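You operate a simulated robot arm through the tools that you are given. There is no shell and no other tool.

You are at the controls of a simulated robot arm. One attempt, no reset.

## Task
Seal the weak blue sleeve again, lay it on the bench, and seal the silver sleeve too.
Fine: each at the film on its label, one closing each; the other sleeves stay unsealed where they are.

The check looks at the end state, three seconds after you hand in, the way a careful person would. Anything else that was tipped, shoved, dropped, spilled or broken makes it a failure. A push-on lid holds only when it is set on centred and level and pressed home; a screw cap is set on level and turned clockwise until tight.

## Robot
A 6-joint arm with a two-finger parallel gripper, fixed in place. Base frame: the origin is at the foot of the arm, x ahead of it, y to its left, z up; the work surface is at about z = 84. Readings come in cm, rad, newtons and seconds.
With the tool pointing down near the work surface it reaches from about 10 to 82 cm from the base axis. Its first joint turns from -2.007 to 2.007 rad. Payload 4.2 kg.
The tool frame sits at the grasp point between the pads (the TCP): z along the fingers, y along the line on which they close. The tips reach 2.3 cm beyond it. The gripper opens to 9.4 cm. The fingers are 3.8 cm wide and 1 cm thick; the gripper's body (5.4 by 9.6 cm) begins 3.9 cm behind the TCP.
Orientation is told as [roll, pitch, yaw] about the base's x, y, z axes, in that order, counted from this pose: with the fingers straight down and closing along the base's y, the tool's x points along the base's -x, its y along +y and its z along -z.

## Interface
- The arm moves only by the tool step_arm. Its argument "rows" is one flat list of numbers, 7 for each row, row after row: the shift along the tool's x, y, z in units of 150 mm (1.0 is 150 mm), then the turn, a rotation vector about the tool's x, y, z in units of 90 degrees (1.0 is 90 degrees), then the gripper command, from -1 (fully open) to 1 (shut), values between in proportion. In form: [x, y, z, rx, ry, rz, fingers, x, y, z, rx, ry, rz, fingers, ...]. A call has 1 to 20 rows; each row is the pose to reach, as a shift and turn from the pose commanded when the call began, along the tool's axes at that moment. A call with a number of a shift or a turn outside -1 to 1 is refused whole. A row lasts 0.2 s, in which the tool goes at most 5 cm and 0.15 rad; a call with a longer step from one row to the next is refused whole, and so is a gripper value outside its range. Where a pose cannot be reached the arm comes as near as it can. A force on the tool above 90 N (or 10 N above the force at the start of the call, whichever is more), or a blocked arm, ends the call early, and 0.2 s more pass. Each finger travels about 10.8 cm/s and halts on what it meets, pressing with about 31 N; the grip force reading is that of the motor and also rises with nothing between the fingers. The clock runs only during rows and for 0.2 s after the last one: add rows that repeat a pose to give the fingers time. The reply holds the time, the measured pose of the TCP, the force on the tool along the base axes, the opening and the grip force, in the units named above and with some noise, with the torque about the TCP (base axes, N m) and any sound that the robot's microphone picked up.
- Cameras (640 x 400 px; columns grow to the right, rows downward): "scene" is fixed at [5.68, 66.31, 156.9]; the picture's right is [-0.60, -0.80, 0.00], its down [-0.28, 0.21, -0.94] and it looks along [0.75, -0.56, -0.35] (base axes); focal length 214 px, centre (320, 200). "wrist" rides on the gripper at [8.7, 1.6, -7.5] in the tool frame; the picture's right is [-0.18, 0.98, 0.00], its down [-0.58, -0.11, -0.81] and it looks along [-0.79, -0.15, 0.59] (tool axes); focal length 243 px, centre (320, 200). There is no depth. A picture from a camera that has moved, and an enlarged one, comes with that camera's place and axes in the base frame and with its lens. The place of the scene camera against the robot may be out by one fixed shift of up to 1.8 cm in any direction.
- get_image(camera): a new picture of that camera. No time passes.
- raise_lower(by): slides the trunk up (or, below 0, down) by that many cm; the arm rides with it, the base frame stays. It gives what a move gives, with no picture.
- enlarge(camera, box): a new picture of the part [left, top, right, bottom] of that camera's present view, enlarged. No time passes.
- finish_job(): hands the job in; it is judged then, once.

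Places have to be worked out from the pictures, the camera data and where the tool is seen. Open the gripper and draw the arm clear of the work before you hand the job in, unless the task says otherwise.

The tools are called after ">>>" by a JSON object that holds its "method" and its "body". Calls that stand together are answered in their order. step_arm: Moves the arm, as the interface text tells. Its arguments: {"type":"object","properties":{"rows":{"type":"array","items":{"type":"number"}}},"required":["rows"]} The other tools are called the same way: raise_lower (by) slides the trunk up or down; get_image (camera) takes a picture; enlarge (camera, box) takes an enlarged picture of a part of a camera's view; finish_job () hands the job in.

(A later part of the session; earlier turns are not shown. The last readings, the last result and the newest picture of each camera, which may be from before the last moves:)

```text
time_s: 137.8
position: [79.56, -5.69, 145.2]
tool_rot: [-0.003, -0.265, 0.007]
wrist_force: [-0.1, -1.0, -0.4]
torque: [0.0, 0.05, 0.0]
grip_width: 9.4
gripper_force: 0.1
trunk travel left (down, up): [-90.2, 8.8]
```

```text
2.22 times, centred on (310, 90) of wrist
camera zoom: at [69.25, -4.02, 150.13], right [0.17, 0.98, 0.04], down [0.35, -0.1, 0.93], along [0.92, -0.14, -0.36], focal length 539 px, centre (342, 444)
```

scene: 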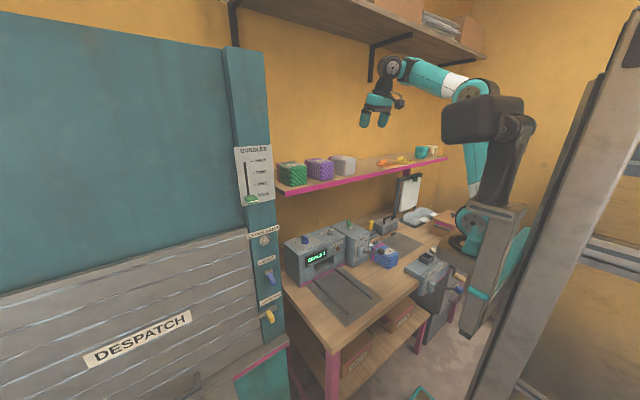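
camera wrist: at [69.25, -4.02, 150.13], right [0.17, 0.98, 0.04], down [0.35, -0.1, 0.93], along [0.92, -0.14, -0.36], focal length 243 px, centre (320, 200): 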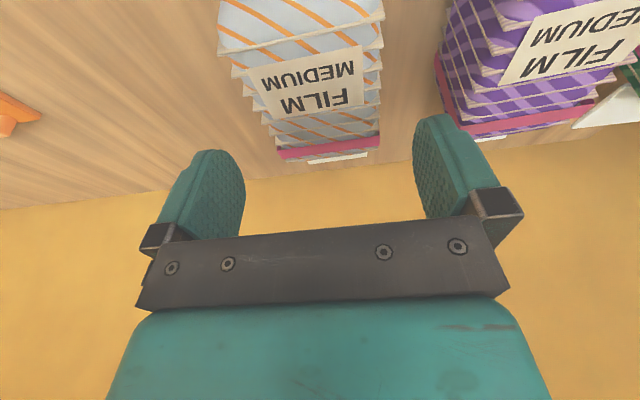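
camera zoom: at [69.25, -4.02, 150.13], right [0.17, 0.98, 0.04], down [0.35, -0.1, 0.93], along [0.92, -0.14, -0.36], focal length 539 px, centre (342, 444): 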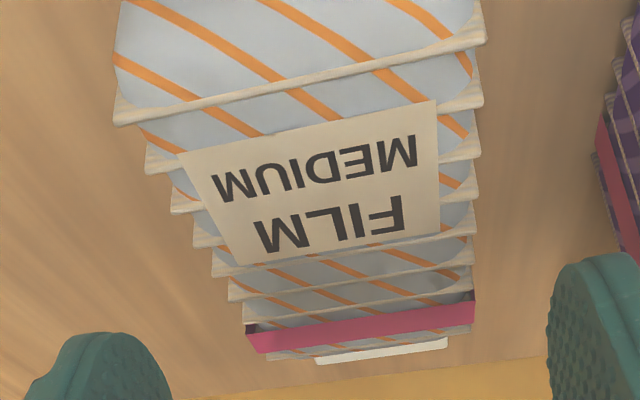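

Centred within about 0.1 cm. I descend with the trunk onto the silver sleeve.

>>> {"method": "step_arm", "body": {"rows": [0, -0.008, 0, 0, 0, 0, -1]}}

>>> {"method": "raise_lower", "body": {"by": -5.5}}

>>> {"method": "get_image", "body": {"camera": "wrist"}}

>>> {"method": "enlarge", "body": {"camera": "scene", "box": [290, 110, 400, 200]}}

```text
time_s: 138.2
position: [79.51, -5.95, 145.27]
tool_rot: [-0.004, -0.266, 0.008]
wrist_force: [0.6, 0.3, 0.3]
torque: [0.01, 0.02, 0.0]
grip_width: 9.41
gripper_force: 0.0
trunk travel left (down, up): [-90.2, 8.8]
```

```text
time_s: 139.1
position: [79.52, -5.82, 139.72]
tool_rot: [-0.003, -0.265, 0.007]
wrist_force: [0.0, 0.5, 0.9]
torque: [-0.02, -0.03, -0.02]
grip_width: 9.41
gripper_force: 0.2
trunk travel left (down, up): [-84.7, 14.3]
```

```text
taken
camera wrist: at [69.2, -4.18, 144.65], right [0.17, 0.98, 0.04], down [0.35, -0.1, 0.93], along [0.92, -0.14, -0.36], focal length 243 px, centre (320, 200)
```

wrist: 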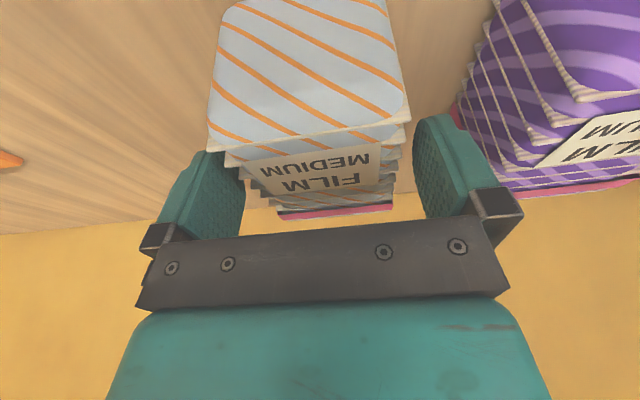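

```text
4.44 times, centred on (345, 155) of scene
camera zoom: at [5.68, 66.31, 156.9], right [-0.6, -0.8, 0.0], down [-0.28, 0.21, -0.94], along [0.75, -0.56, -0.35], focal length 953 px, centre (209, 400)
```

zoom: 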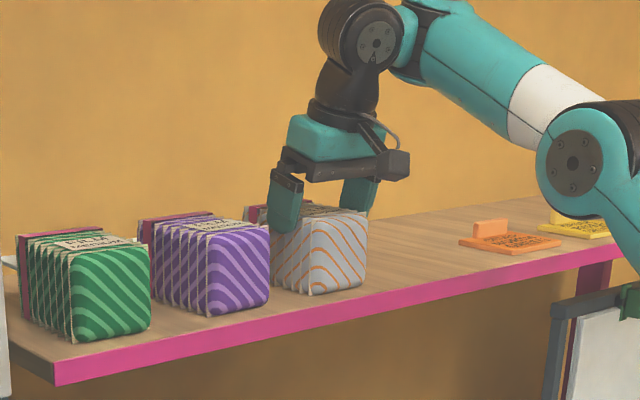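

The fingers straddle the sleeve with room on both sides. I lower the last 3.3 cm.

>>> {"method": "raise_lower", "body": {"by": -3.3}}

>>> {"method": "get_image", "body": {"camera": "wrist"}}

```text
time_s: 139.9
position: [79.62, -5.84, 136.51]
tool_rot: [-0.004, -0.266, 0.006]
wrist_force: [-0.2, 0.5, -0.6]
torque: [-0.01, 0.0, 0.01]
grip_width: 9.42
gripper_force: 0.1
trunk travel left (down, up): [-81.4, 17.6]
```

```text
taken
camera wrist: at [69.2, -4.18, 141.35], right [0.17, 0.98, 0.04], down [0.35, -0.1, 0.93], along [0.92, -0.14, -0.36], focal length 243 px, centre (320, 200)
```

wrist: 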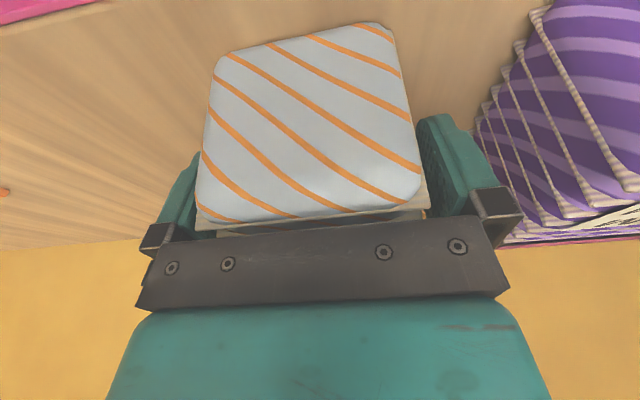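

No contact, well placed. I close the gripper on the silver sleeve.

>>> {"method": "step_arm", "body": {"rows": [0, 0, 0, 0, 0, 0, -0.4, 0, 0, 0, 0, 0, 0, -0.4, 0, 0, 0, 0, 0, 0, -0.4]}}

>>> {"method": "raise_lower", "body": {"by": 3}}

>>> {"method": "get_image", "body": {"camera": "wrist"}}

>>> {"method": "enlarge", "body": {"camera": "scene", "box": [290, 110, 400, 200]}}

```text
time_s: 140.7
position: [79.49, -5.77, 136.5]
tool_rot: [-0.003, -0.265, 0.008]
wrist_force: [0.0, -1.2, 1.5]
torque: [0.15, 0.02, 0.04]
grip_width: 7.99
gripper_force: 31.2
trunk travel left (down, up): [-81.4, 17.6]
```

```text
time_s: 141.5
position: [79.63, -5.82, 139.35]
tool_rot: [-0.003, -0.266, 0.008]
wrist_force: [-0.4, 0.0, -2.8]
torque: [-0.01, 0.09, -0.01]
grip_width: 8.0
gripper_force: 31.1
trunk travel left (down, up): [-84.4, 14.6]
```

```text
taken
camera wrist: at [69.22, -4.18, 144.33], right [0.17, 0.98, 0.04], down [0.35, -0.1, 0.93], along [0.92, -0.14, -0.36], focal length 243 px, centre (320, 200)
```

wrist: 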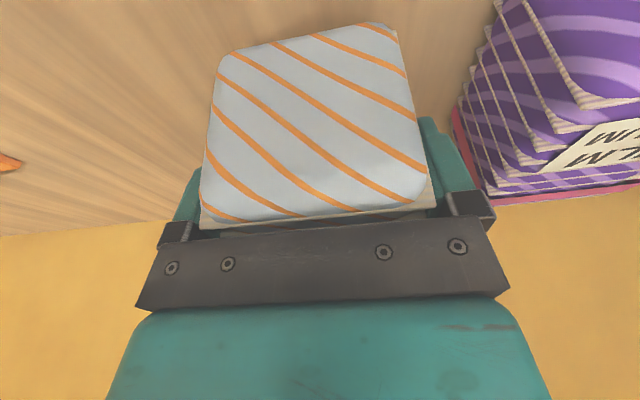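

```text
4.44 times, centred on (345, 155) of scene
camera zoom: at [5.68, 66.31, 156.9], right [-0.6, -0.8, 0.0], down [-0.28, 0.21, -0.94], along [0.75, -0.56, -0.35], focal length 953 px, centre (209, 400)
```

zoom: 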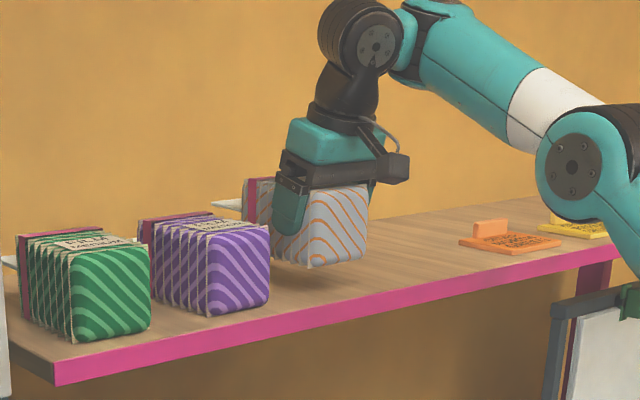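

Silver is lifted, level and secure. I raise it 7 cm more, then draw it straight back off the shelf.

>>> {"method": "raise_lower", "body": {"by": 7}}

>>> {"method": "step_arm", "body": {"rows": [0.15, 0, -0.1, 0, 0, 0, -0.4, 0.3, 0, -0.2, 0, 0, 0, -0.4, 0.45, 0, -0.3, 0, 0, 0, -0.4, 0.6, 0, -0.42, 0, 0, 0, -0.4, 0.75, 0, -0.55, 0, 0, 0, -0.4, 0.85, 0, -0.68, 0, 0, 0, -0.4]}}

>>> {"method": "get_image", "body": {"camera": "scene"}}

```text
time_s: 142.6
position: [79.64, -5.79, 146.49]
tool_rot: [-0.004, -0.265, 0.007]
wrist_force: [-0.1, 0.0, -3.3]
torque: [-0.01, 0.07, 0.0]
grip_width: 7.97
gripper_force: 30.8
trunk travel left (down, up): [-91.4, 7.6]
```

```text
time_s: 143.9
position: [66.04, -5.78, 156.16]
tool_rot: [-0.002, -0.263, 0.008]
wrist_force: [0.3, 0.6, -2.9]
torque: [0.01, 0.13, -0.02]
grip_width: 8.0
gripper_force: 30.9
out of reach, approached as far as the arm can: row 2, 3, 4, 5, 6
trunk travel left (down, up): [-91.4, 7.6]
```

```text
taken
```

scene: 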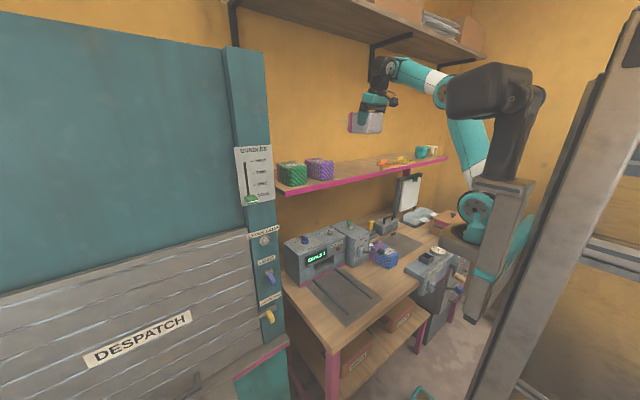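

Silver is clear of the shelf; green and purple are untouched. I carry it back and left toward the line of the tray, still high up.

>>> {"method": "step_arm", "body": {"rows": [0.11, 0.133, -0.1, 0, 0, 0, -0.4, 0.22, 0.266, -0.2, 0, 0, 0, -0.4, 0.33, 0.4, -0.3, 0, 0, 0, -0.4, 0.445, 0.533, -0.4, 0, 0, 0, -0.4]}}

>>> {"method": "step_arm", "body": {"rows": [0.066, 0.163, -0.05, 0, 0, 0, -0.4, 0.132, 0.326, -0.1, 0, 0, 0, -0.4, 0.2, 0.49, -0.15, 0, 0, 0, -0.4, 0.263, 0.653, -0.2, 0, 0, 0, -0.4, 0.263, 0.653, -0.2, 0, 0, 0, -0.4]}}

>>> {"method": "get_image", "body": {"camera": "wrist"}}

>>> {"method": "get_image", "body": {"camera": "scene"}}

```text
time_s: 144.9
position: [58.04, 2.16, 160.13]
tool_rot: [-0.003, -0.265, 0.007]
wrist_force: [0.3, -0.5, -2.6]
torque: [0.02, 0.07, -0.01]
grip_width: 7.98
gripper_force: 30.6
trunk travel left (down, up): [-91.4, 7.6]
```

```text
time_s: 146.2
position: [53.37, 12.01, 161.99]
tool_rot: [-0.003, -0.266, 0.007]
wrist_force: [-0.3, -0.1, -2.3]
torque: [-0.02, 0.08, -0.02]
grip_width: 8.0
gripper_force: 30.8
trunk travel left (down, up): [-91.4, 7.6]
```

```text
taken
camera wrist: at [43.06, 13.73, 166.86], right [0.17, 0.98, 0.04], down [0.35, -0.1, 0.93], along [0.92, -0.15, -0.36], focal length 243 px, centre (320, 200)
```

wrist: 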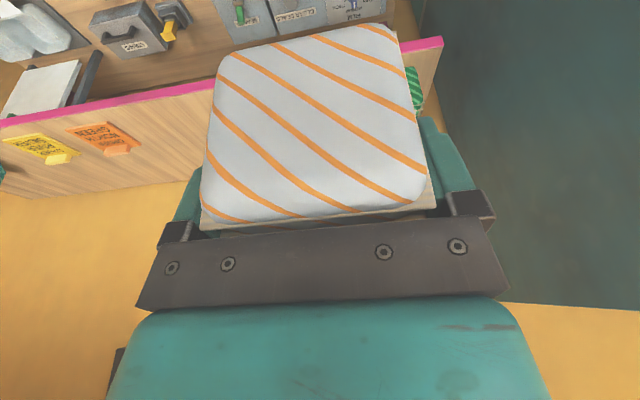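

```text
taken
```

scene: 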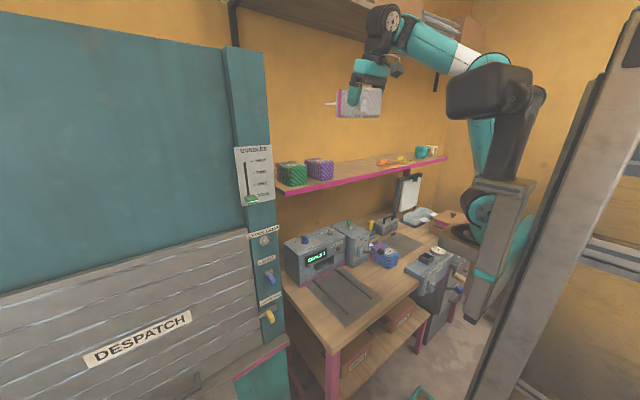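

The sleeve hangs level above the tray line. I pull back 1.5 cm more for flap clearance, then lower the trunk toward the tray in stages.

>>> {"method": "step_arm", "body": {"rows": [0.05, 0, -0.013, 0, 0, 0, -0.4, 0.0965, 0, -0.026, 0, 0, 0, -0.4]}}

>>> {"method": "raise_lower", "body": {"by": -52}}

>>> {"method": "enlarge", "body": {"camera": "scene", "box": [280, 200, 440, 310]}}

>>> {"method": "get_image", "body": {"camera": "wrist"}}

```text
time_s: 146.8
position: [51.78, 11.92, 161.93]
tool_rot: [-0.004, -0.265, 0.006]
wrist_force: [-0.3, -0.2, -2.2]
torque: [0.02, 0.04, -0.01]
grip_width: 7.98
gripper_force: 30.9
trunk travel left (down, up): [-91.4, 7.6]
```

```text
refused: -52 is not a number from -40 to 40
```

```text
3.64 times, centred on (360, 255) of scene
camera zoom: at [5.68, 66.31, 156.9], right [-0.6, -0.8, 0.0], down [-0.28, 0.21, -0.94], along [0.75, -0.56, -0.35], focal length 780 px, centre (174, 0)
```

zoom: 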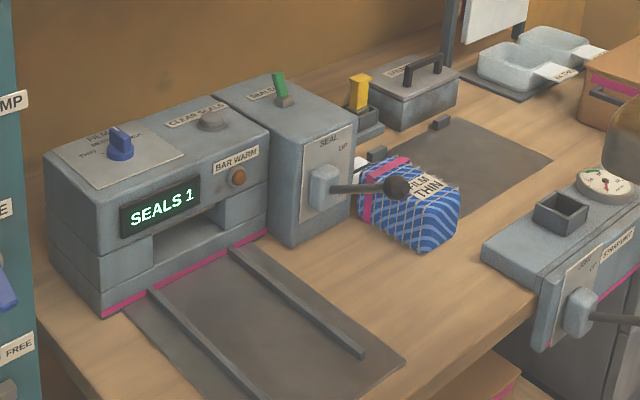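

```text
taken
camera wrist: at [41.59, 13.66, 166.84], right [0.17, 0.98, 0.04], down [0.35, -0.1, 0.93], along [0.92, -0.14, -0.36], focal length 243 px, centre (320, 200)
```

wrist: 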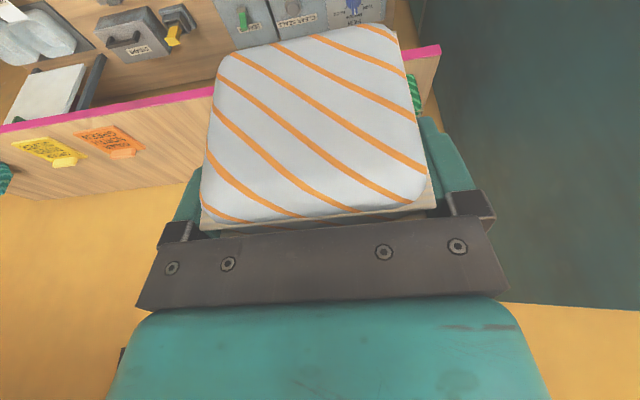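

The trunk moves at most 40 cm per call. I lower 40, check, then 12 more.

>>> {"method": "raise_lower", "body": {"by": -40}}

>>> {"method": "enlarge", "body": {"camera": "scene", "box": [280, 150, 440, 310]}}

```text
time_s: 150.6
position: [51.84, 12.07, 121.93]
tool_rot: [-0.005, -0.264, 0.008]
wrist_force: [0.9, -0.1, -2.7]
torque: [0.02, 0.09, -0.01]
grip_width: 7.98
gripper_force: 31.3
trunk travel left (down, up): [-51.4, 47.6]
```

```text
2.50 times, centred on (360, 230) of scene
camera zoom: at [5.68, 66.31, 156.9], right [-0.6, -0.8, 0.0], down [-0.28, 0.21, -0.94], along [0.75, -0.56, -0.35], focal length 536 px, centre (220, 125)
```

zoom: 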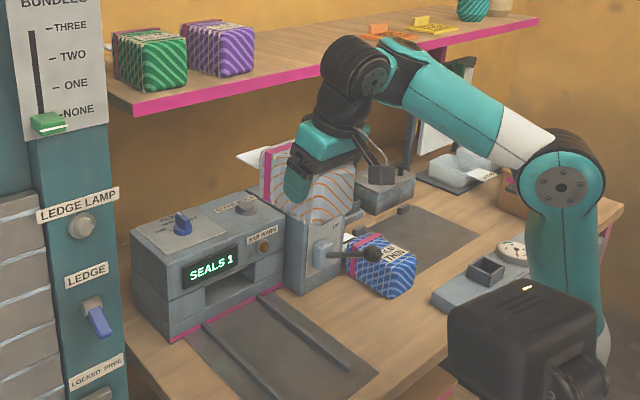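

All clear. I lower 20 cm more, to bring it just above the tray.

>>> {"method": "raise_lower", "body": {"by": -20}}

>>> {"method": "enlarge", "body": {"camera": "scene", "box": [280, 200, 420, 310]}}

>>> {"method": "get_image", "body": {"camera": "wrist"}}

```text
time_s: 152.8
position: [51.88, 12.04, 101.99]
tool_rot: [-0.002, -0.265, 0.006]
wrist_force: [0.4, 0.0, -1.9]
torque: [0.0, 0.08, 0.0]
grip_width: 7.95
gripper_force: 30.6
trunk travel left (down, up): [-31.4, 67.6]
```

```text
3.64 times, centred on (350, 255) of scene
camera zoom: at [5.68, 66.31, 156.9], right [-0.6, -0.8, 0.0], down [-0.28, 0.21, -0.94], along [0.75, -0.56, -0.35], focal length 780 px, centre (211, 0)
```

zoom: 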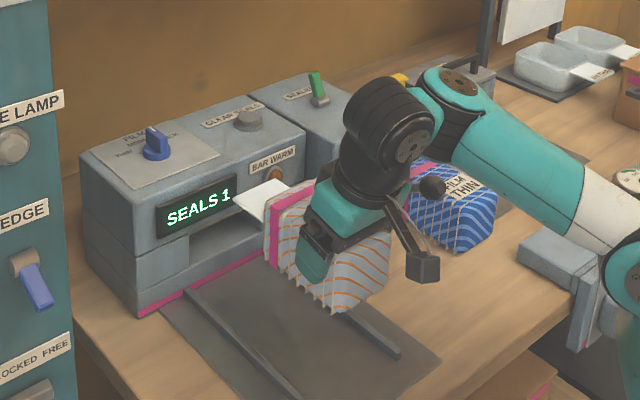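

```text
taken
camera wrist: at [41.57, 13.66, 106.85], right [0.17, 0.98, 0.04], down [0.35, -0.1, 0.93], along [0.92, -0.14, -0.36], focal length 243 px, centre (320, 200)
```

wrist: 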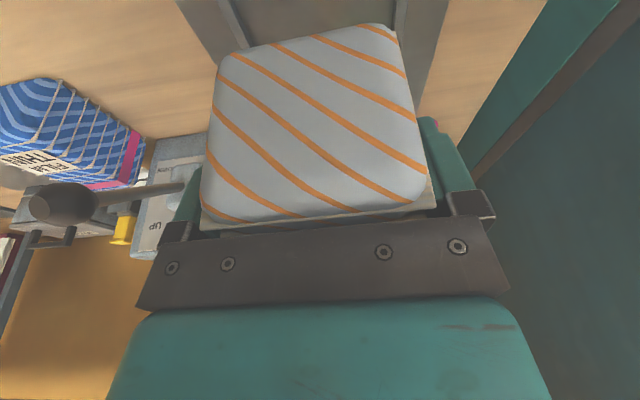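

Well aligned between the rails. I lower 10.5 cm, then feel for the tray in small steps.

>>> {"method": "raise_lower", "body": {"by": -10.5}}

>>> {"method": "enlarge", "body": {"camera": "scene", "box": [290, 230, 390, 310]}}

```text
time_s: 154.1
position: [51.89, 11.92, 91.54]
tool_rot: [-0.003, -0.264, 0.006]
wrist_force: [0.8, 0.2, -2.4]
torque: [0.0, 0.08, 0.01]
grip_width: 7.99
gripper_force: 31.1
trunk travel left (down, up): [-20.9, 78.1]
```

```text
5.00 times, centred on (340, 270) of scene
camera zoom: at [5.68, 66.31, 156.9], right [-0.6, -0.8, 0.0], down [-0.28, 0.21, -0.94], along [0.75, -0.56, -0.35], focal length 1072 px, centre (220, -150)
```

zoom: 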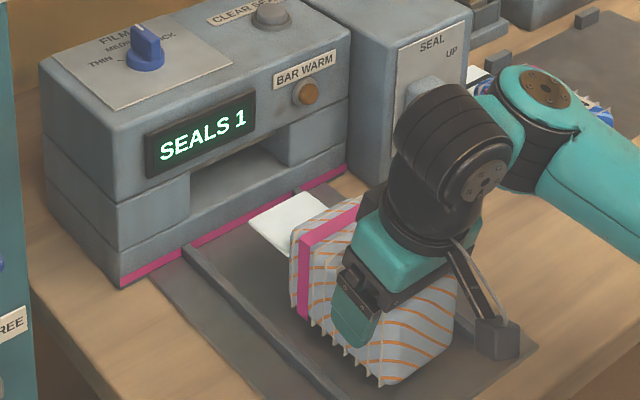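

Before sliding in, I check how near the forearm and wrist are to the lever, since I must not knock it down.

>>> {"method": "enlarge", "body": {"camera": "scene", "box": [340, 220, 440, 300]}}

>>> {"method": "get_image", "body": {"camera": "wrist"}}

>>> {"method": "get_image", "body": {"camera": "scene"}}

```text
5.00 times, centred on (390, 260) of scene
camera zoom: at [5.68, 66.31, 156.9], right [-0.6, -0.8, 0.0], down [-0.28, 0.21, -0.94], along [0.75, -0.56, -0.35], focal length 1072 px, centre (-30, -100)
```

zoom: 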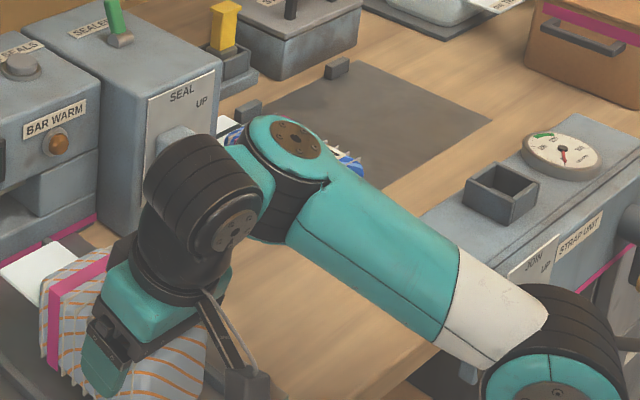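

```text
taken
camera wrist: at [41.57, 13.66, 96.35], right [0.17, 0.98, 0.04], down [0.35, -0.1, 0.93], along [0.92, -0.14, -0.36], focal length 243 px, centre (320, 200)
```

wrist: 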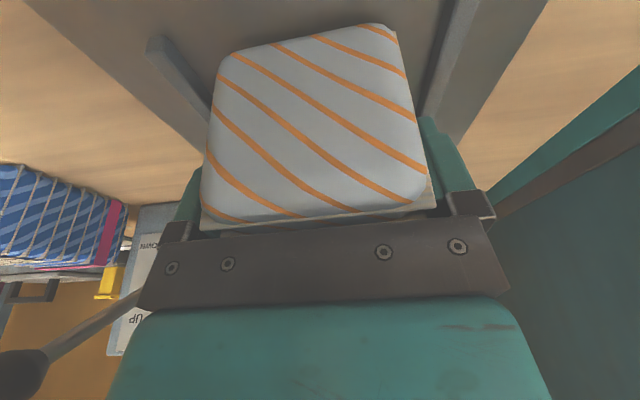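

```text
taken
```

scene: 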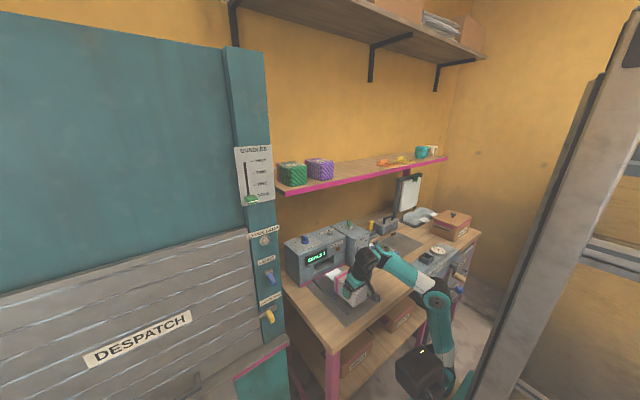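

I can't rule out the forearm brushing the lever with this tilt, while the blue sleeve's path (vertical tool, x 57→64) was proven safe. So I'll set silver down on the tray here, regrip with a vertical tool, and slide it in along that path. First, feel for the tray.

>>> {"method": "raise_lower", "body": {"by": -1.0}}

>>> {"method": "raise_lower", "body": {"by": -0.4}}

```text
time_s: 154.7
position: [51.9, 11.9, 90.33]
tool_rot: [-0.003, -0.264, 0.007]
wrist_force: [-0.5, -0.1, -2.5]
torque: [0.0, 0.08, -0.02]
grip_width: 7.98
gripper_force: 30.6
trunk travel left (down, up): [-19.9, 79.1]
```

```text
time_s: 155.2
position: [51.84, 11.91, 90.19]
tool_rot: [-0.003, -0.266, 0.005]
wrist_force: [2.2, 0.5, 11.1]
torque: [0.5, 0.37, -0.15]
grip_width: 7.98
gripper_force: 31.5
trunk travel left (down, up): [-19.5, 79.5]
```

Touched the tray at z≈90.2 (about 13 N). I release the sleeve gently.

>>> {"method": "step_arm", "body": {"rows": [0, 0, 0, 0, 0, 0, -0.75, 0, 0, 0, 0, 0, 0, -0.9, 0, 0, 0, 0, 0, 0, -1, 0, 0, 0, 0, 0, 0, -1]}}

>>> {"method": "raise_lower", "body": {"by": 14}}

>>> {"method": "get_image", "body": {"camera": "wrist"}}

>>> {"method": "enlarge", "body": {"camera": "scene", "box": [290, 220, 410, 310]}}

```text
time_s: 156.2
position: [51.94, 12.02, 90.03]
tool_rot: [-0.003, -0.264, 0.006]
wrist_force: [0.3, -1.0, 0.1]
torque: [0.01, 0.03, -0.02]
grip_width: 9.4
gripper_force: 0.0
trunk travel left (down, up): [-19.5, 79.5]
```

```text
time_s: 157.9
position: [51.83, 12.0, 104.03]
tool_rot: [-0.003, -0.264, 0.007]
wrist_force: [0.0, 0.0, 0.0]
torque: [-0.01, 0.01, -0.02]
grip_width: 9.38
gripper_force: 0.1
trunk travel left (down, up): [-33.5, 65.5]
```

```text
taken
camera wrist: at [41.57, 13.66, 108.95], right [0.17, 0.98, 0.04], down [0.35, -0.1, 0.93], along [0.92, -0.14, -0.36], focal length 243 px, centre (320, 200)
```

wrist: 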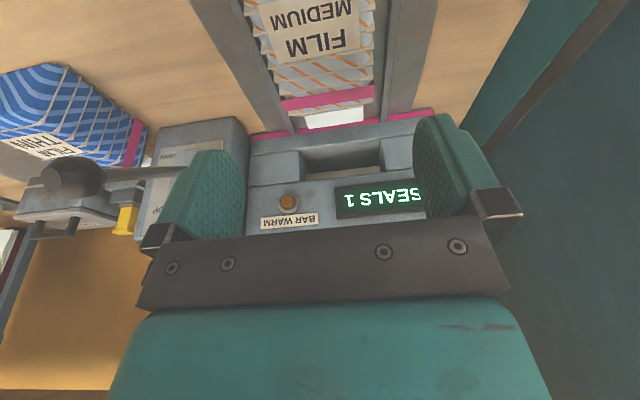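

```text
4.44 times, centred on (350, 265) of scene
camera zoom: at [5.68, 66.31, 156.9], right [-0.6, -0.8, 0.0], down [-0.28, 0.21, -0.94], along [0.75, -0.56, -0.35], focal length 953 px, centre (187, -89)
```

zoom: 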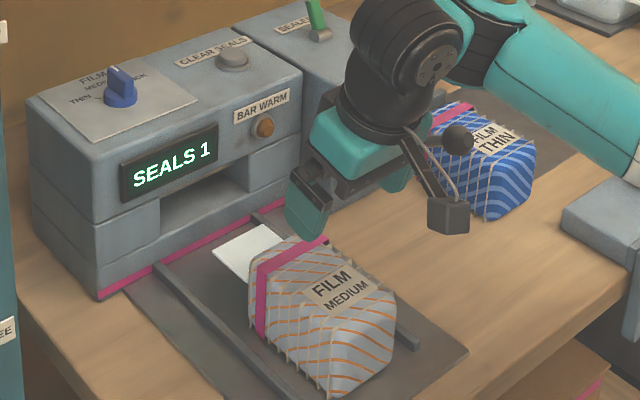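

Silver lies straight on the tray with its flap just in front of the slot. I raise a little, make the tool vertical, and position over it for the regrip.

>>> {"method": "raise_lower", "body": {"by": 8}}

>>> {"method": "step_arm", "body": {"rows": [0.018, 0, 0.15, 0, 0.045, 0, -1, 0.035, 0, 0.3, 0, 0.09, 0, -1, 0.053, 0, 0.45, 0, 0.135, 0, -1, 0.07, 0, 0.603, 0, 0.169, 0, -1, 0.07, 0, 0.603, 0, 0.169, 0, -1]}}

>>> {"method": "get_image", "body": {"camera": "wrist"}}

>>> {"method": "enlarge", "body": {"camera": "scene", "box": [290, 200, 410, 310]}}

```text
time_s: 159.1
position: [51.85, 12.03, 112.19]
tool_rot: [-0.003, -0.266, 0.007]
wrist_force: [0.8, -0.2, -0.3]
torque: [0.01, 0.02, -0.02]
grip_width: 9.39
gripper_force: 0.1
trunk travel left (down, up): [-41.5, 57.5]
```

```text
time_s: 160.3
position: [53.26, 12.05, 103.09]
tool_rot: [-0.006, 0.0, 0.005]
wrist_force: [-0.3, -0.1, -0.7]
torque: [-0.02, -0.02, -0.01]
grip_width: 9.37
gripper_force: 0.1
trunk travel left (down, up): [-41.5, 57.5]
```

```text
taken
camera wrist: at [44.53, 13.63, 110.45], right [0.18, 0.98, 0.0], down [0.58, -0.1, 0.81], along [0.79, -0.15, -0.59], focal length 243 px, centre (320, 200)
```

wrist: 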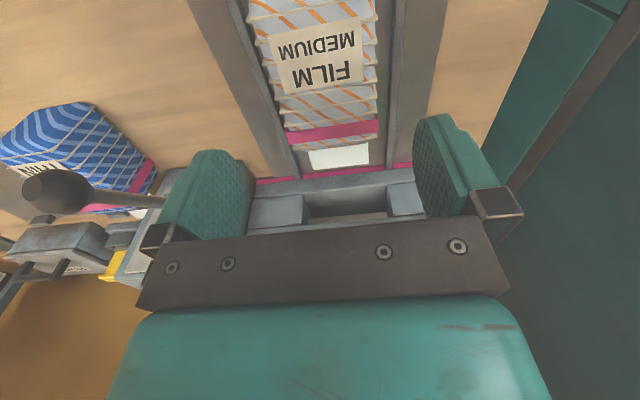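

```text
3.64 times, centred on (350, 255) of scene
camera zoom: at [5.68, 66.31, 156.9], right [-0.6, -0.8, 0.0], down [-0.28, 0.21, -0.94], along [0.75, -0.56, -0.35], focal length 780 px, centre (211, 0)
```

zoom: 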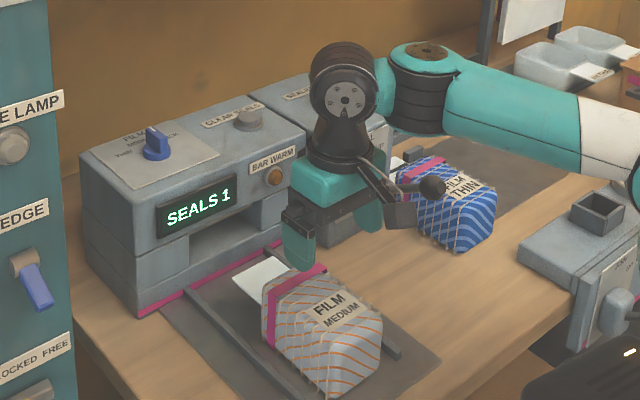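

Silver is centred at y≈12.0. I lower onto it and grip.

>>> {"method": "raise_lower", "body": {"by": -8.5}}

>>> {"method": "get_image", "body": {"camera": "wrist"}}

```text
time_s: 161.5
position: [53.27, 12.05, 94.51]
tool_rot: [-0.006, 0.001, 0.006]
wrist_force: [0.2, 0.5, 0.8]
torque: [0.0, -0.01, 0.01]
grip_width: 9.4
gripper_force: 0.1
trunk travel left (down, up): [-33.0, 66.0]
```

```text
taken
camera wrist: at [44.53, 13.64, 101.96], right [0.18, 0.98, 0.0], down [0.58, -0.1, 0.81], along [0.79, -0.15, -0.59], focal length 243 px, centre (320, 200)
```

wrist: 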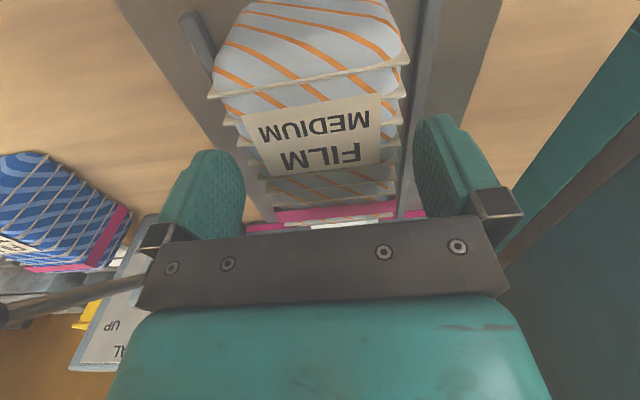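

The view matches the blue sleeve's grip view almost exactly, so the offset is the same. I lower the remaining 4.9 cm and grip.

>>> {"method": "raise_lower", "body": {"by": -4.9}}

>>> {"method": "step_arm", "body": {"rows": [0, 0, 0, 0, 0, 0, -0.4, 0, 0, 0, 0, 0, 0, -0.4, 0, 0, 0, 0, 0, 0, -0.4]}}

>>> {"method": "enlarge", "body": {"camera": "scene", "box": [290, 220, 410, 310]}}

```text
time_s: 162.4
position: [53.15, 11.92, 89.52]
tool_rot: [-0.006, 0.001, 0.005]
wrist_force: [-0.6, 0.2, -0.6]
torque: [0.0, 0.03, -0.02]
grip_width: 9.38
gripper_force: 0.0
trunk travel left (down, up): [-28.1, 70.9]
```

```text
time_s: 163.2
position: [53.37, 11.96, 89.63]
tool_rot: [-0.003, -0.001, 0.007]
wrist_force: [0.3, 0.6, 0.7]
torque: [0.11, -0.01, -0.01]
grip_width: 7.98
gripper_force: 30.6
trunk travel left (down, up): [-28.1, 70.9]
```

```text
4.44 times, centred on (350, 265) of scene
camera zoom: at [5.68, 66.31, 156.9], right [-0.6, -0.8, 0.0], down [-0.28, 0.21, -0.94], along [0.75, -0.56, -0.35], focal length 953 px, centre (187, -89)
```

zoom: 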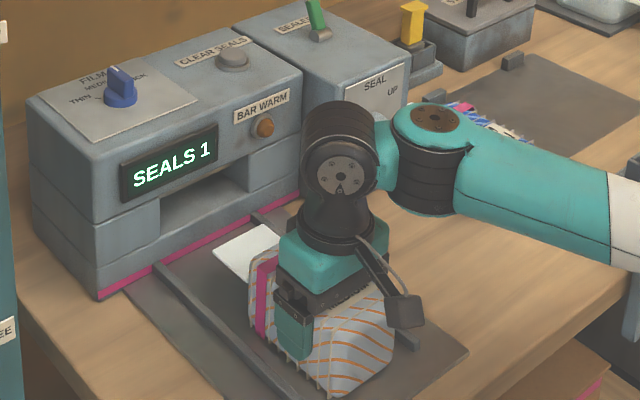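

Gripped. I slide it forward 4 cm first, lifting just 0.1 cm to ease the friction, and check flap entry and lever clearance.

>>> {"method": "step_arm", "body": {"rows": [-0.07, 0.002, -0.007, 0, 0, 0, -0.4, -0.14, 0.003, -0.007, 0, 0, 0, -0.4, -0.21, 0.003, -0.007, 0, 0, 0, -0.4, -0.28, 0.003, -0.007, 0, 0, 0, -0.4]}}

>>> {"method": "enlarge", "body": {"camera": "scene", "box": [290, 220, 410, 310]}}

>>> {"method": "get_image", "body": {"camera": "wrist"}}

```text
time_s: 164.2
position: [57.47, 12.03, 89.77]
tool_rot: [-0.005, 0.001, 0.005]
wrist_force: [0.8, -0.4, 0.9]
torque: [-0.02, 0.04, 0.02]
grip_width: 7.99
gripper_force: 31.2
trunk travel left (down, up): [-28.1, 70.9]
```

```text
4.44 times, centred on (350, 265) of scene
camera zoom: at [5.68, 66.31, 156.9], right [-0.6, -0.8, 0.0], down [-0.28, 0.21, -0.94], along [0.75, -0.56, -0.35], focal length 953 px, centre (187, -89)
```

zoom: 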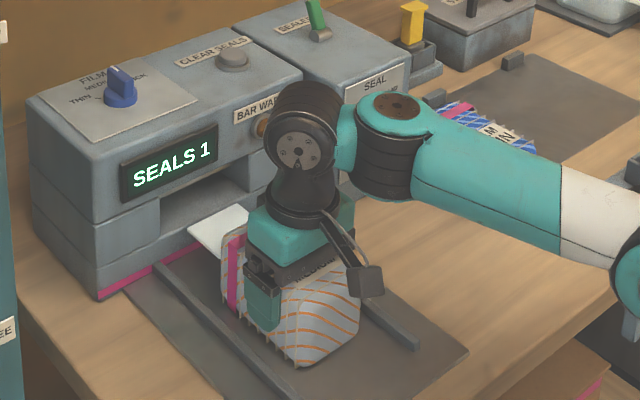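

```text
taken
camera wrist: at [48.77, 13.7, 97.12], right [0.18, 0.98, 0.0], down [0.58, -0.1, 0.81], along [0.79, -0.15, -0.59], focal length 243 px, centre (320, 200)
```

wrist: 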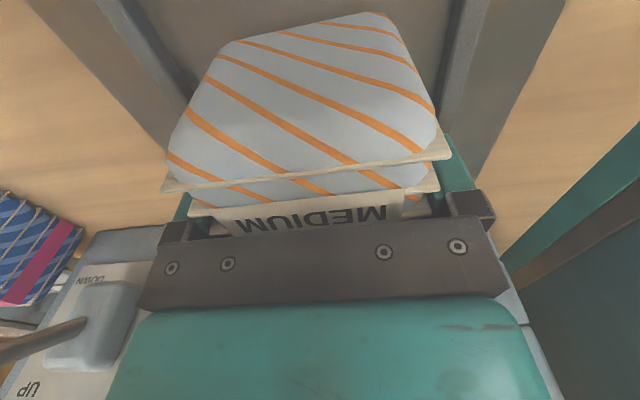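

Matches the blue sleeve's withdrawal pose exactly, and the lever is clear. I slide the remaining 6.9 cm into the slot in small steps.

>>> {"method": "step_arm", "body": {"rows": [-0.06, 0, 0, 0, 0, 0, -0.4, -0.12, 0, 0, 0, 0, 0, -0.4, -0.18, 0, 0, 0, 0, 0, -0.4, -0.24, 0, 0, 0, 0, 0, -0.4, -0.3, 0, 0, 0, 0, 0, -0.4, -0.36, 0, 0, 0, 0, 0, -0.4, -0.42, 0, 0, 0, 0, 0, -0.4, -0.46, 0, 0, 0, 0, 0, -0.4, -0.46, 0, 0, 0, 0, 0, -0.4]}}

>>> {"method": "enlarge", "body": {"camera": "scene", "box": [290, 220, 410, 310]}}

>>> {"method": "get_image", "body": {"camera": "wrist"}}

```text
time_s: 166.2
position: [64.25, 12.13, 89.72]
tool_rot: [-0.005, 0.002, 0.006]
wrist_force: [-19.3, 0.9, -4.2]
torque: [0.17, 0.6, -0.76]
grip_width: 8.02
gripper_force: 30.9
trunk travel left (down, up): [-28.1, 70.9]
```

```text
4.44 times, centred on (350, 265) of scene
camera zoom: at [5.68, 66.31, 156.9], right [-0.6, -0.8, 0.0], down [-0.28, 0.21, -0.94], along [0.75, -0.56, -0.35], focal length 953 px, centre (187, -89)
```

zoom: 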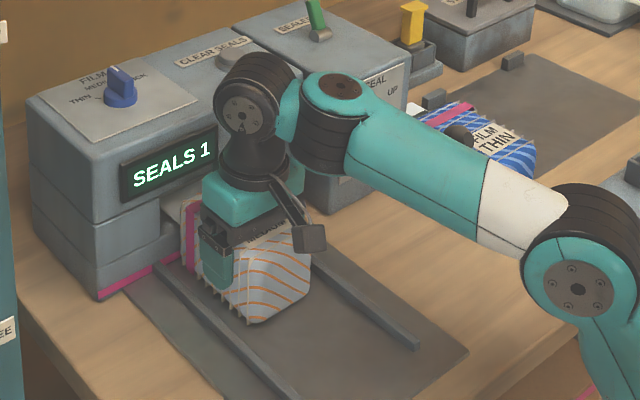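

```text
taken
camera wrist: at [55.53, 13.82, 97.2], right [0.18, 0.98, -0.01], down [0.58, -0.1, 0.81], along [0.79, -0.15, -0.59], focal length 243 px, centre (320, 200)
```

wrist: 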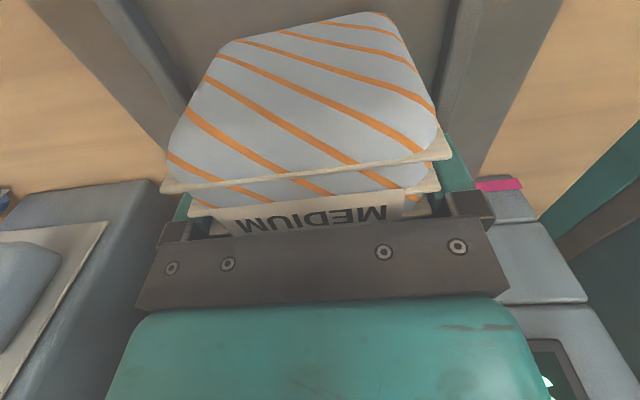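

The sleeve met a light stop at the same depth as blue (19 N), so it is fully in. I release it and raise the gripper.

>>> {"method": "step_arm", "body": {"rows": [0.01, 0, 0, 0, 0, 0, -0.4, 0.01, 0, 0, 0, 0, 0, -0.8, 0.01, 0, 0, 0, 0, 0, -1, 0.01, 0, 0, 0, 0, 0, -1]}}

>>> {"method": "raise_lower", "body": {"by": 14}}

>>> {"method": "get_image", "body": {"camera": "wrist"}}

>>> {"method": "enlarge", "body": {"camera": "scene", "box": [290, 210, 410, 310]}}

```text
time_s: 167.2
position: [64.17, 12.16, 89.82]
tool_rot: [-0.004, 0.0, 0.005]
wrist_force: [-0.5, 0.2, -0.1]
torque: [-0.01, 0.01, -0.01]
grip_width: 9.4
gripper_force: 0.1
trunk travel left (down, up): [-28.1, 70.9]
```

```text
time_s: 168.9
position: [64.14, 12.09, 103.78]
tool_rot: [-0.005, -0.001, 0.006]
wrist_force: [0.1, -0.4, 0.5]
torque: [-0.03, -0.01, -0.03]
grip_width: 9.41
gripper_force: 0.0
trunk travel left (down, up): [-42.1, 56.9]
```

```text
taken
camera wrist: at [55.49, 13.78, 111.18], right [0.18, 0.98, 0.0], down [0.58, -0.1, 0.81], along [0.79, -0.15, -0.59], focal length 243 px, centre (320, 200)
```

wrist: 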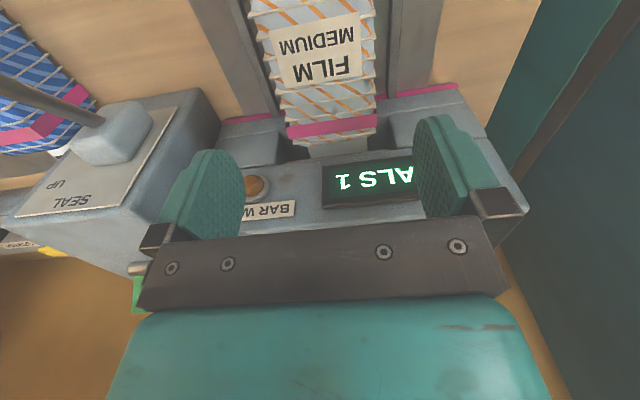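

```text
4.00 times, centred on (350, 260) of scene
camera zoom: at [5.68, 66.31, 156.9], right [-0.6, -0.8, 0.0], down [-0.28, 0.21, -0.94], along [0.75, -0.56, -0.35], focal length 858 px, centre (200, -40)
```

zoom: 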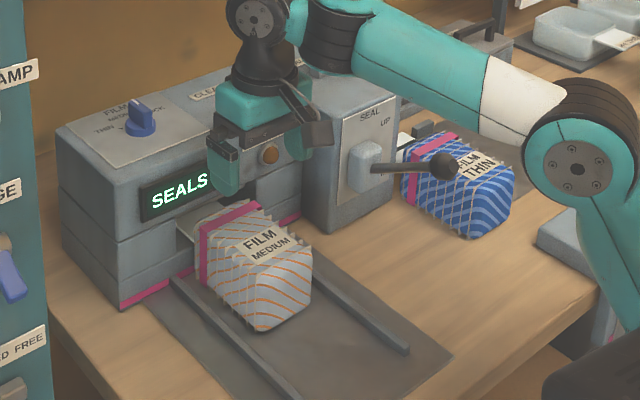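

Silver is in place. I zoom to compare its seating with how blue sat originally.

>>> {"method": "enlarge", "body": {"camera": "scene", "box": [312, 252, 345, 275]}}

>>> {"method": "enlarge", "body": {"camera": "scene", "box": [310, 250, 360, 300]}}

>>> {"method": "enlarge", "body": {"camera": "wrist", "box": [220, 0, 430, 180]}}

```text
16.00 times, centred on (328, 264) of scene
camera zoom: at [5.68, 66.31, 156.9], right [-0.6, -0.8, 0.0], down [-0.28, 0.21, -0.94], along [0.75, -0.56, -0.35], focal length 3432 px, centre (184, -816)
```

zoom: 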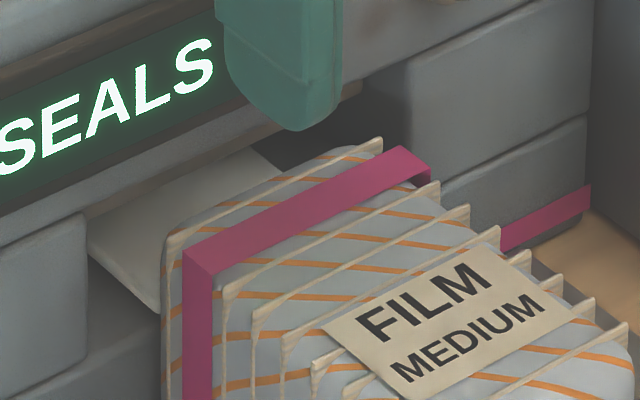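

```text
8.00 times, centred on (335, 275) of scene
camera zoom: at [5.68, 66.31, 156.9], right [-0.6, -0.8, 0.0], down [-0.28, 0.21, -0.94], along [0.75, -0.56, -0.35], focal length 1716 px, centre (200, -400)
```

zoom: 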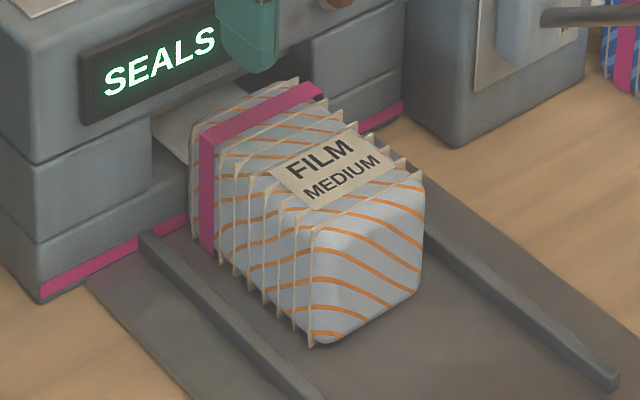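

```text
2.22 times, centred on (325, 90) of wrist
camera zoom: at [55.49, 13.78, 111.18], right [0.18, 0.98, 0.0], down [0.58, -0.1, 0.81], along [0.79, -0.15, -0.59], focal length 539 px, centre (309, 444)
```

zoom: 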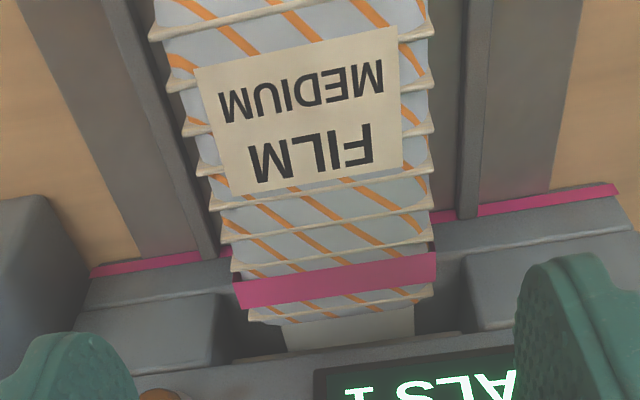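

Silver sits just as blue did. Now for its one closing: I raise, close the fingers, and move above the lever knob.

>>> {"method": "raise_lower", "body": {"by": 6}}

>>> {"method": "step_arm", "body": {"rows": [0.1, -0.2, -0.07, 0, 0, 0, 0, 0.2, -0.4, -0.14, 0, 0, 0, 1, 0.3, -0.62, -0.2, 0, 0, 0, 1]}}

>>> {"method": "step_arm", "body": {"rows": [0.1, -0.2, -0.07, 0, 0, 0, 1, 0.2, -0.4, -0.14, 0, 0, 0, 1, 0.295, -0.613, -0.2, 0, 0, 0, 1, 0.295, -0.613, -0.2, 0, 0, 0, 1]}}

>>> {"method": "get_image", "body": {"camera": "wrist"}}

>>> {"method": "enlarge", "body": {"camera": "scene", "box": [290, 190, 430, 290]}}

```text
time_s: 169.9
position: [64.13, 12.19, 109.64]
tool_rot: [-0.006, 0.0, 0.005]
wrist_force: [0.3, 0.4, 0.2]
torque: [-0.01, 0.01, -0.02]
grip_width: 9.41
gripper_force: 0.0
trunk travel left (down, up): [-48.1, 50.9]
```

```text
time_s: 170.7
position: [59.66, 2.75, 112.78]
tool_rot: [-0.007, -0.001, 0.008]
wrist_force: [1.0, 0.1, -1.1]
torque: [-0.03, -0.02, -0.01]
grip_width: 0.0
gripper_force: 30.9
trunk travel left (down, up): [-48.1, 50.9]
```

```text
time_s: 171.7
position: [55.28, -6.43, 115.79]
tool_rot: [-0.005, 0.0, 0.004]
wrist_force: [-0.3, 0.1, -0.3]
torque: [-0.02, 0.0, 0.01]
grip_width: 0.0
gripper_force: 30.6
trunk travel left (down, up): [-48.1, 50.9]
```

```text
taken
camera wrist: at [46.7, -4.77, 123.25], right [0.18, 0.98, 0.0], down [0.58, -0.1, 0.81], along [0.79, -0.15, -0.59], focal length 243 px, centre (320, 200)
```

wrist: 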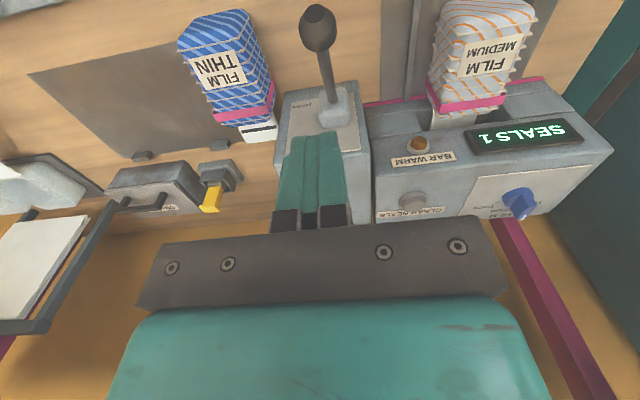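

```text
4.00 times, centred on (360, 240) of scene
camera zoom: at [5.68, 66.31, 156.9], right [-0.6, -0.8, 0.0], down [-0.28, 0.21, -0.94], along [0.75, -0.56, -0.35], focal length 858 px, centre (160, 40)
```

zoom: 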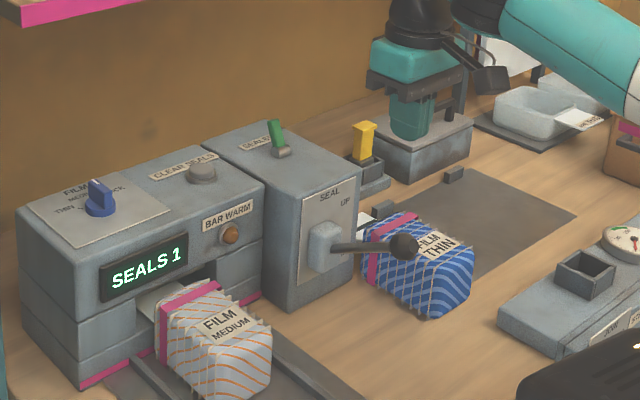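

Knob is right below at (54.3, -6.5). Before pressing I confirm the dial once more.

>>> {"method": "enlarge", "body": {"camera": "scene", "box": [290, 225, 330, 252]}}

>>> {"method": "enlarge", "body": {"camera": "wrist", "box": [470, 160, 560, 230]}}

```text
14.81 times, centred on (310, 238) of scene
camera zoom: at [5.68, 66.31, 156.9], right [-0.6, -0.8, 0.0], down [-0.28, 0.21, -0.94], along [0.75, -0.56, -0.35], focal length 3177 px, centre (468, -370)
```

zoom: 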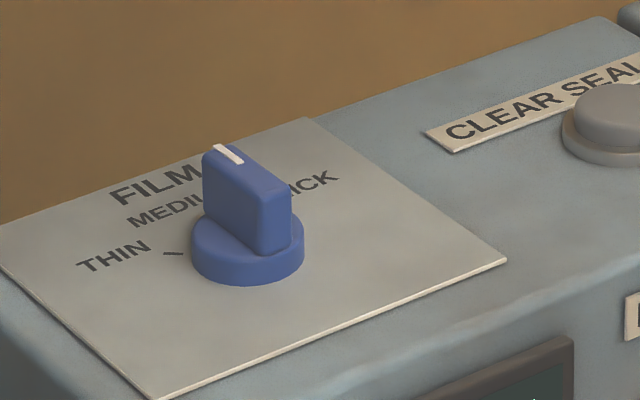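

```text
5.71 times, centred on (515, 195) of wrist
camera zoom: at [46.7, -4.77, 123.25], right [0.18, 0.98, 0.0], down [0.58, -0.1, 0.81], along [0.79, -0.15, -0.59], focal length 1386 px, centre (-794, 229)
```

zoom: 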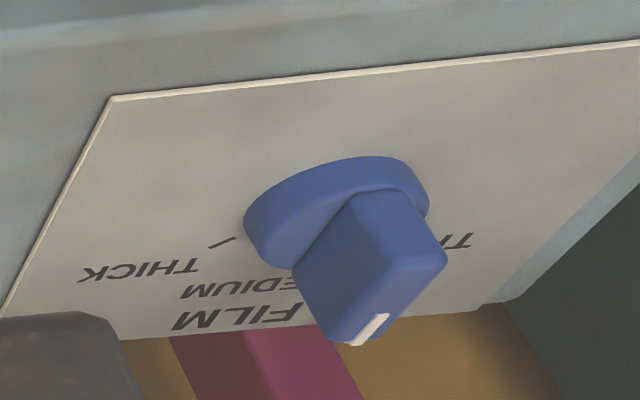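

Dial is exactly at MEDIUM. I lower to just above the knob, then press the lever in one stroke with the trunk.

>>> {"method": "raise_lower", "body": {"by": -11}}

>>> {"method": "raise_lower", "body": {"by": -11.2}}

>>> {"method": "enlarge", "body": {"camera": "scene", "box": [290, 210, 420, 290]}}

```text
time_s: 173.1
position: [55.47, -6.49, 104.76]
tool_rot: [-0.005, 0.0, 0.004]
wrist_force: [0.1, 0.7, -0.5]
torque: [0.05, 0.02, -0.01]
grip_width: 0.01
gripper_force: 31.0
trunk travel left (down, up): [-37.1, 61.9]
```

```text
time_s: 174.5
position: [55.17, -6.43, 93.71]
tool_rot: [-0.003, -0.001, 0.005]
wrist_force: [0.5, -1.3, 27.0]
torque: [-0.05, -0.5, -0.01]
grip_width: 0.0
gripper_force: 31.4
trunk travel left (down, up): [-25.9, 73.1]
```

```text
4.92 times, centred on (355, 250) of scene
camera zoom: at [5.68, 66.31, 156.9], right [-0.6, -0.8, 0.0], down [-0.28, 0.21, -0.94], along [0.75, -0.56, -0.35], focal length 1056 px, centre (148, -46)
```

zoom: 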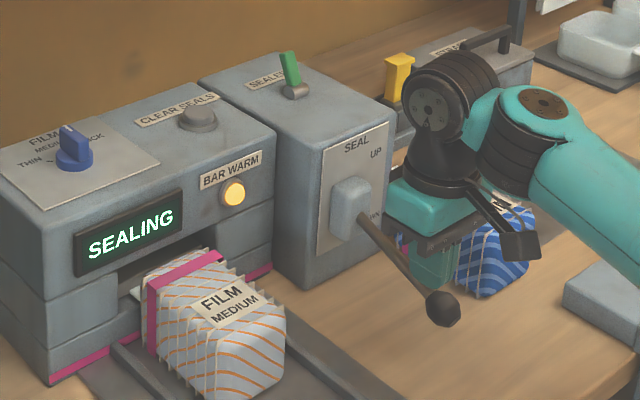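

SEALING with the lamp lit. I hold until it says LIFT.

>>> {"method": "step_arm", "body": {"rows": [0, 0, 0, 0, 0, 0, 1, 0, 0, 0, 0, 0, 0, 1, 0, 0, 0, 0, 0, 0, 1, 0, 0, 0, 0, 0, 0, 1]}}

>>> {"method": "enlarge", "body": {"camera": "scene", "box": [290, 210, 420, 290]}}

```text
time_s: 175.5
position: [55.24, -6.47, 93.67]
tool_rot: [-0.006, -0.001, 0.004]
wrist_force: [1.4, -1.8, 27.3]
torque: [-0.06, -0.53, -0.04]
grip_width: 0.0
gripper_force: 30.9
trunk travel left (down, up): [-25.9, 73.1]
```

```text
4.92 times, centred on (355, 250) of scene
camera zoom: at [5.68, 66.31, 156.9], right [-0.6, -0.8, 0.0], down [-0.28, 0.21, -0.94], along [0.75, -0.56, -0.35], focal length 1056 px, centre (148, -46)
```

zoom: 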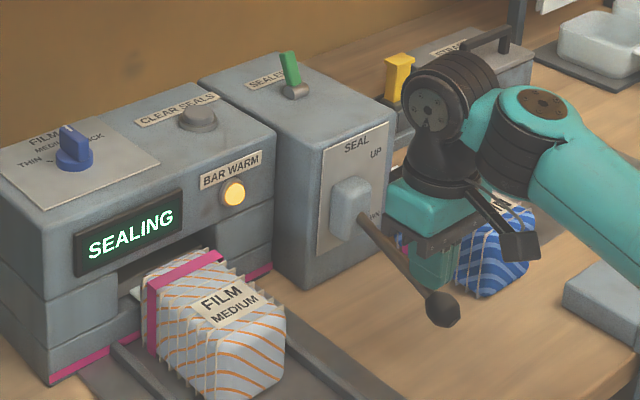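

Still sealing (medium film takes longer). I keep holding.

>>> {"method": "step_arm", "body": {"rows": [0, 0, 0, 0, 0, 0, 1, 0, 0, 0, 0, 0, 0, 1, 0, 0, 0, 0, 0, 0, 1]}}

>>> {"method": "enlarge", "body": {"camera": "scene", "box": [290, 210, 420, 290]}}

```text
time_s: 176.3
position: [55.47, -6.39, 93.7]
tool_rot: [-0.004, -0.003, 0.007]
wrist_force: [0.0, -1.2, 26.3]
torque: [-0.04, -0.52, -0.05]
grip_width: 0.0
gripper_force: 31.1
trunk travel left (down, up): [-25.9, 73.1]
```

```text
4.92 times, centred on (355, 250) of scene
camera zoom: at [5.68, 66.31, 156.9], right [-0.6, -0.8, 0.0], down [-0.28, 0.21, -0.94], along [0.75, -0.56, -0.35], focal length 1056 px, centre (148, -46)
```

zoom: 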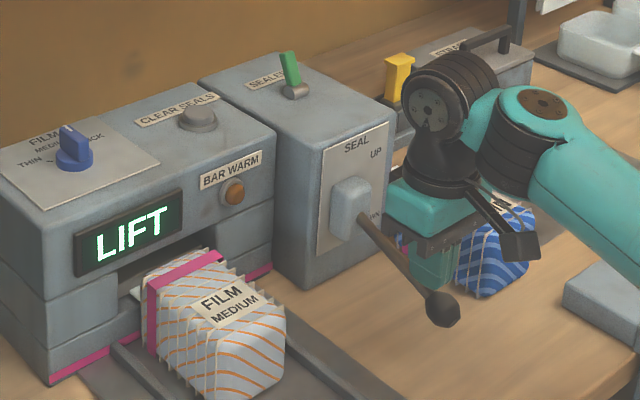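

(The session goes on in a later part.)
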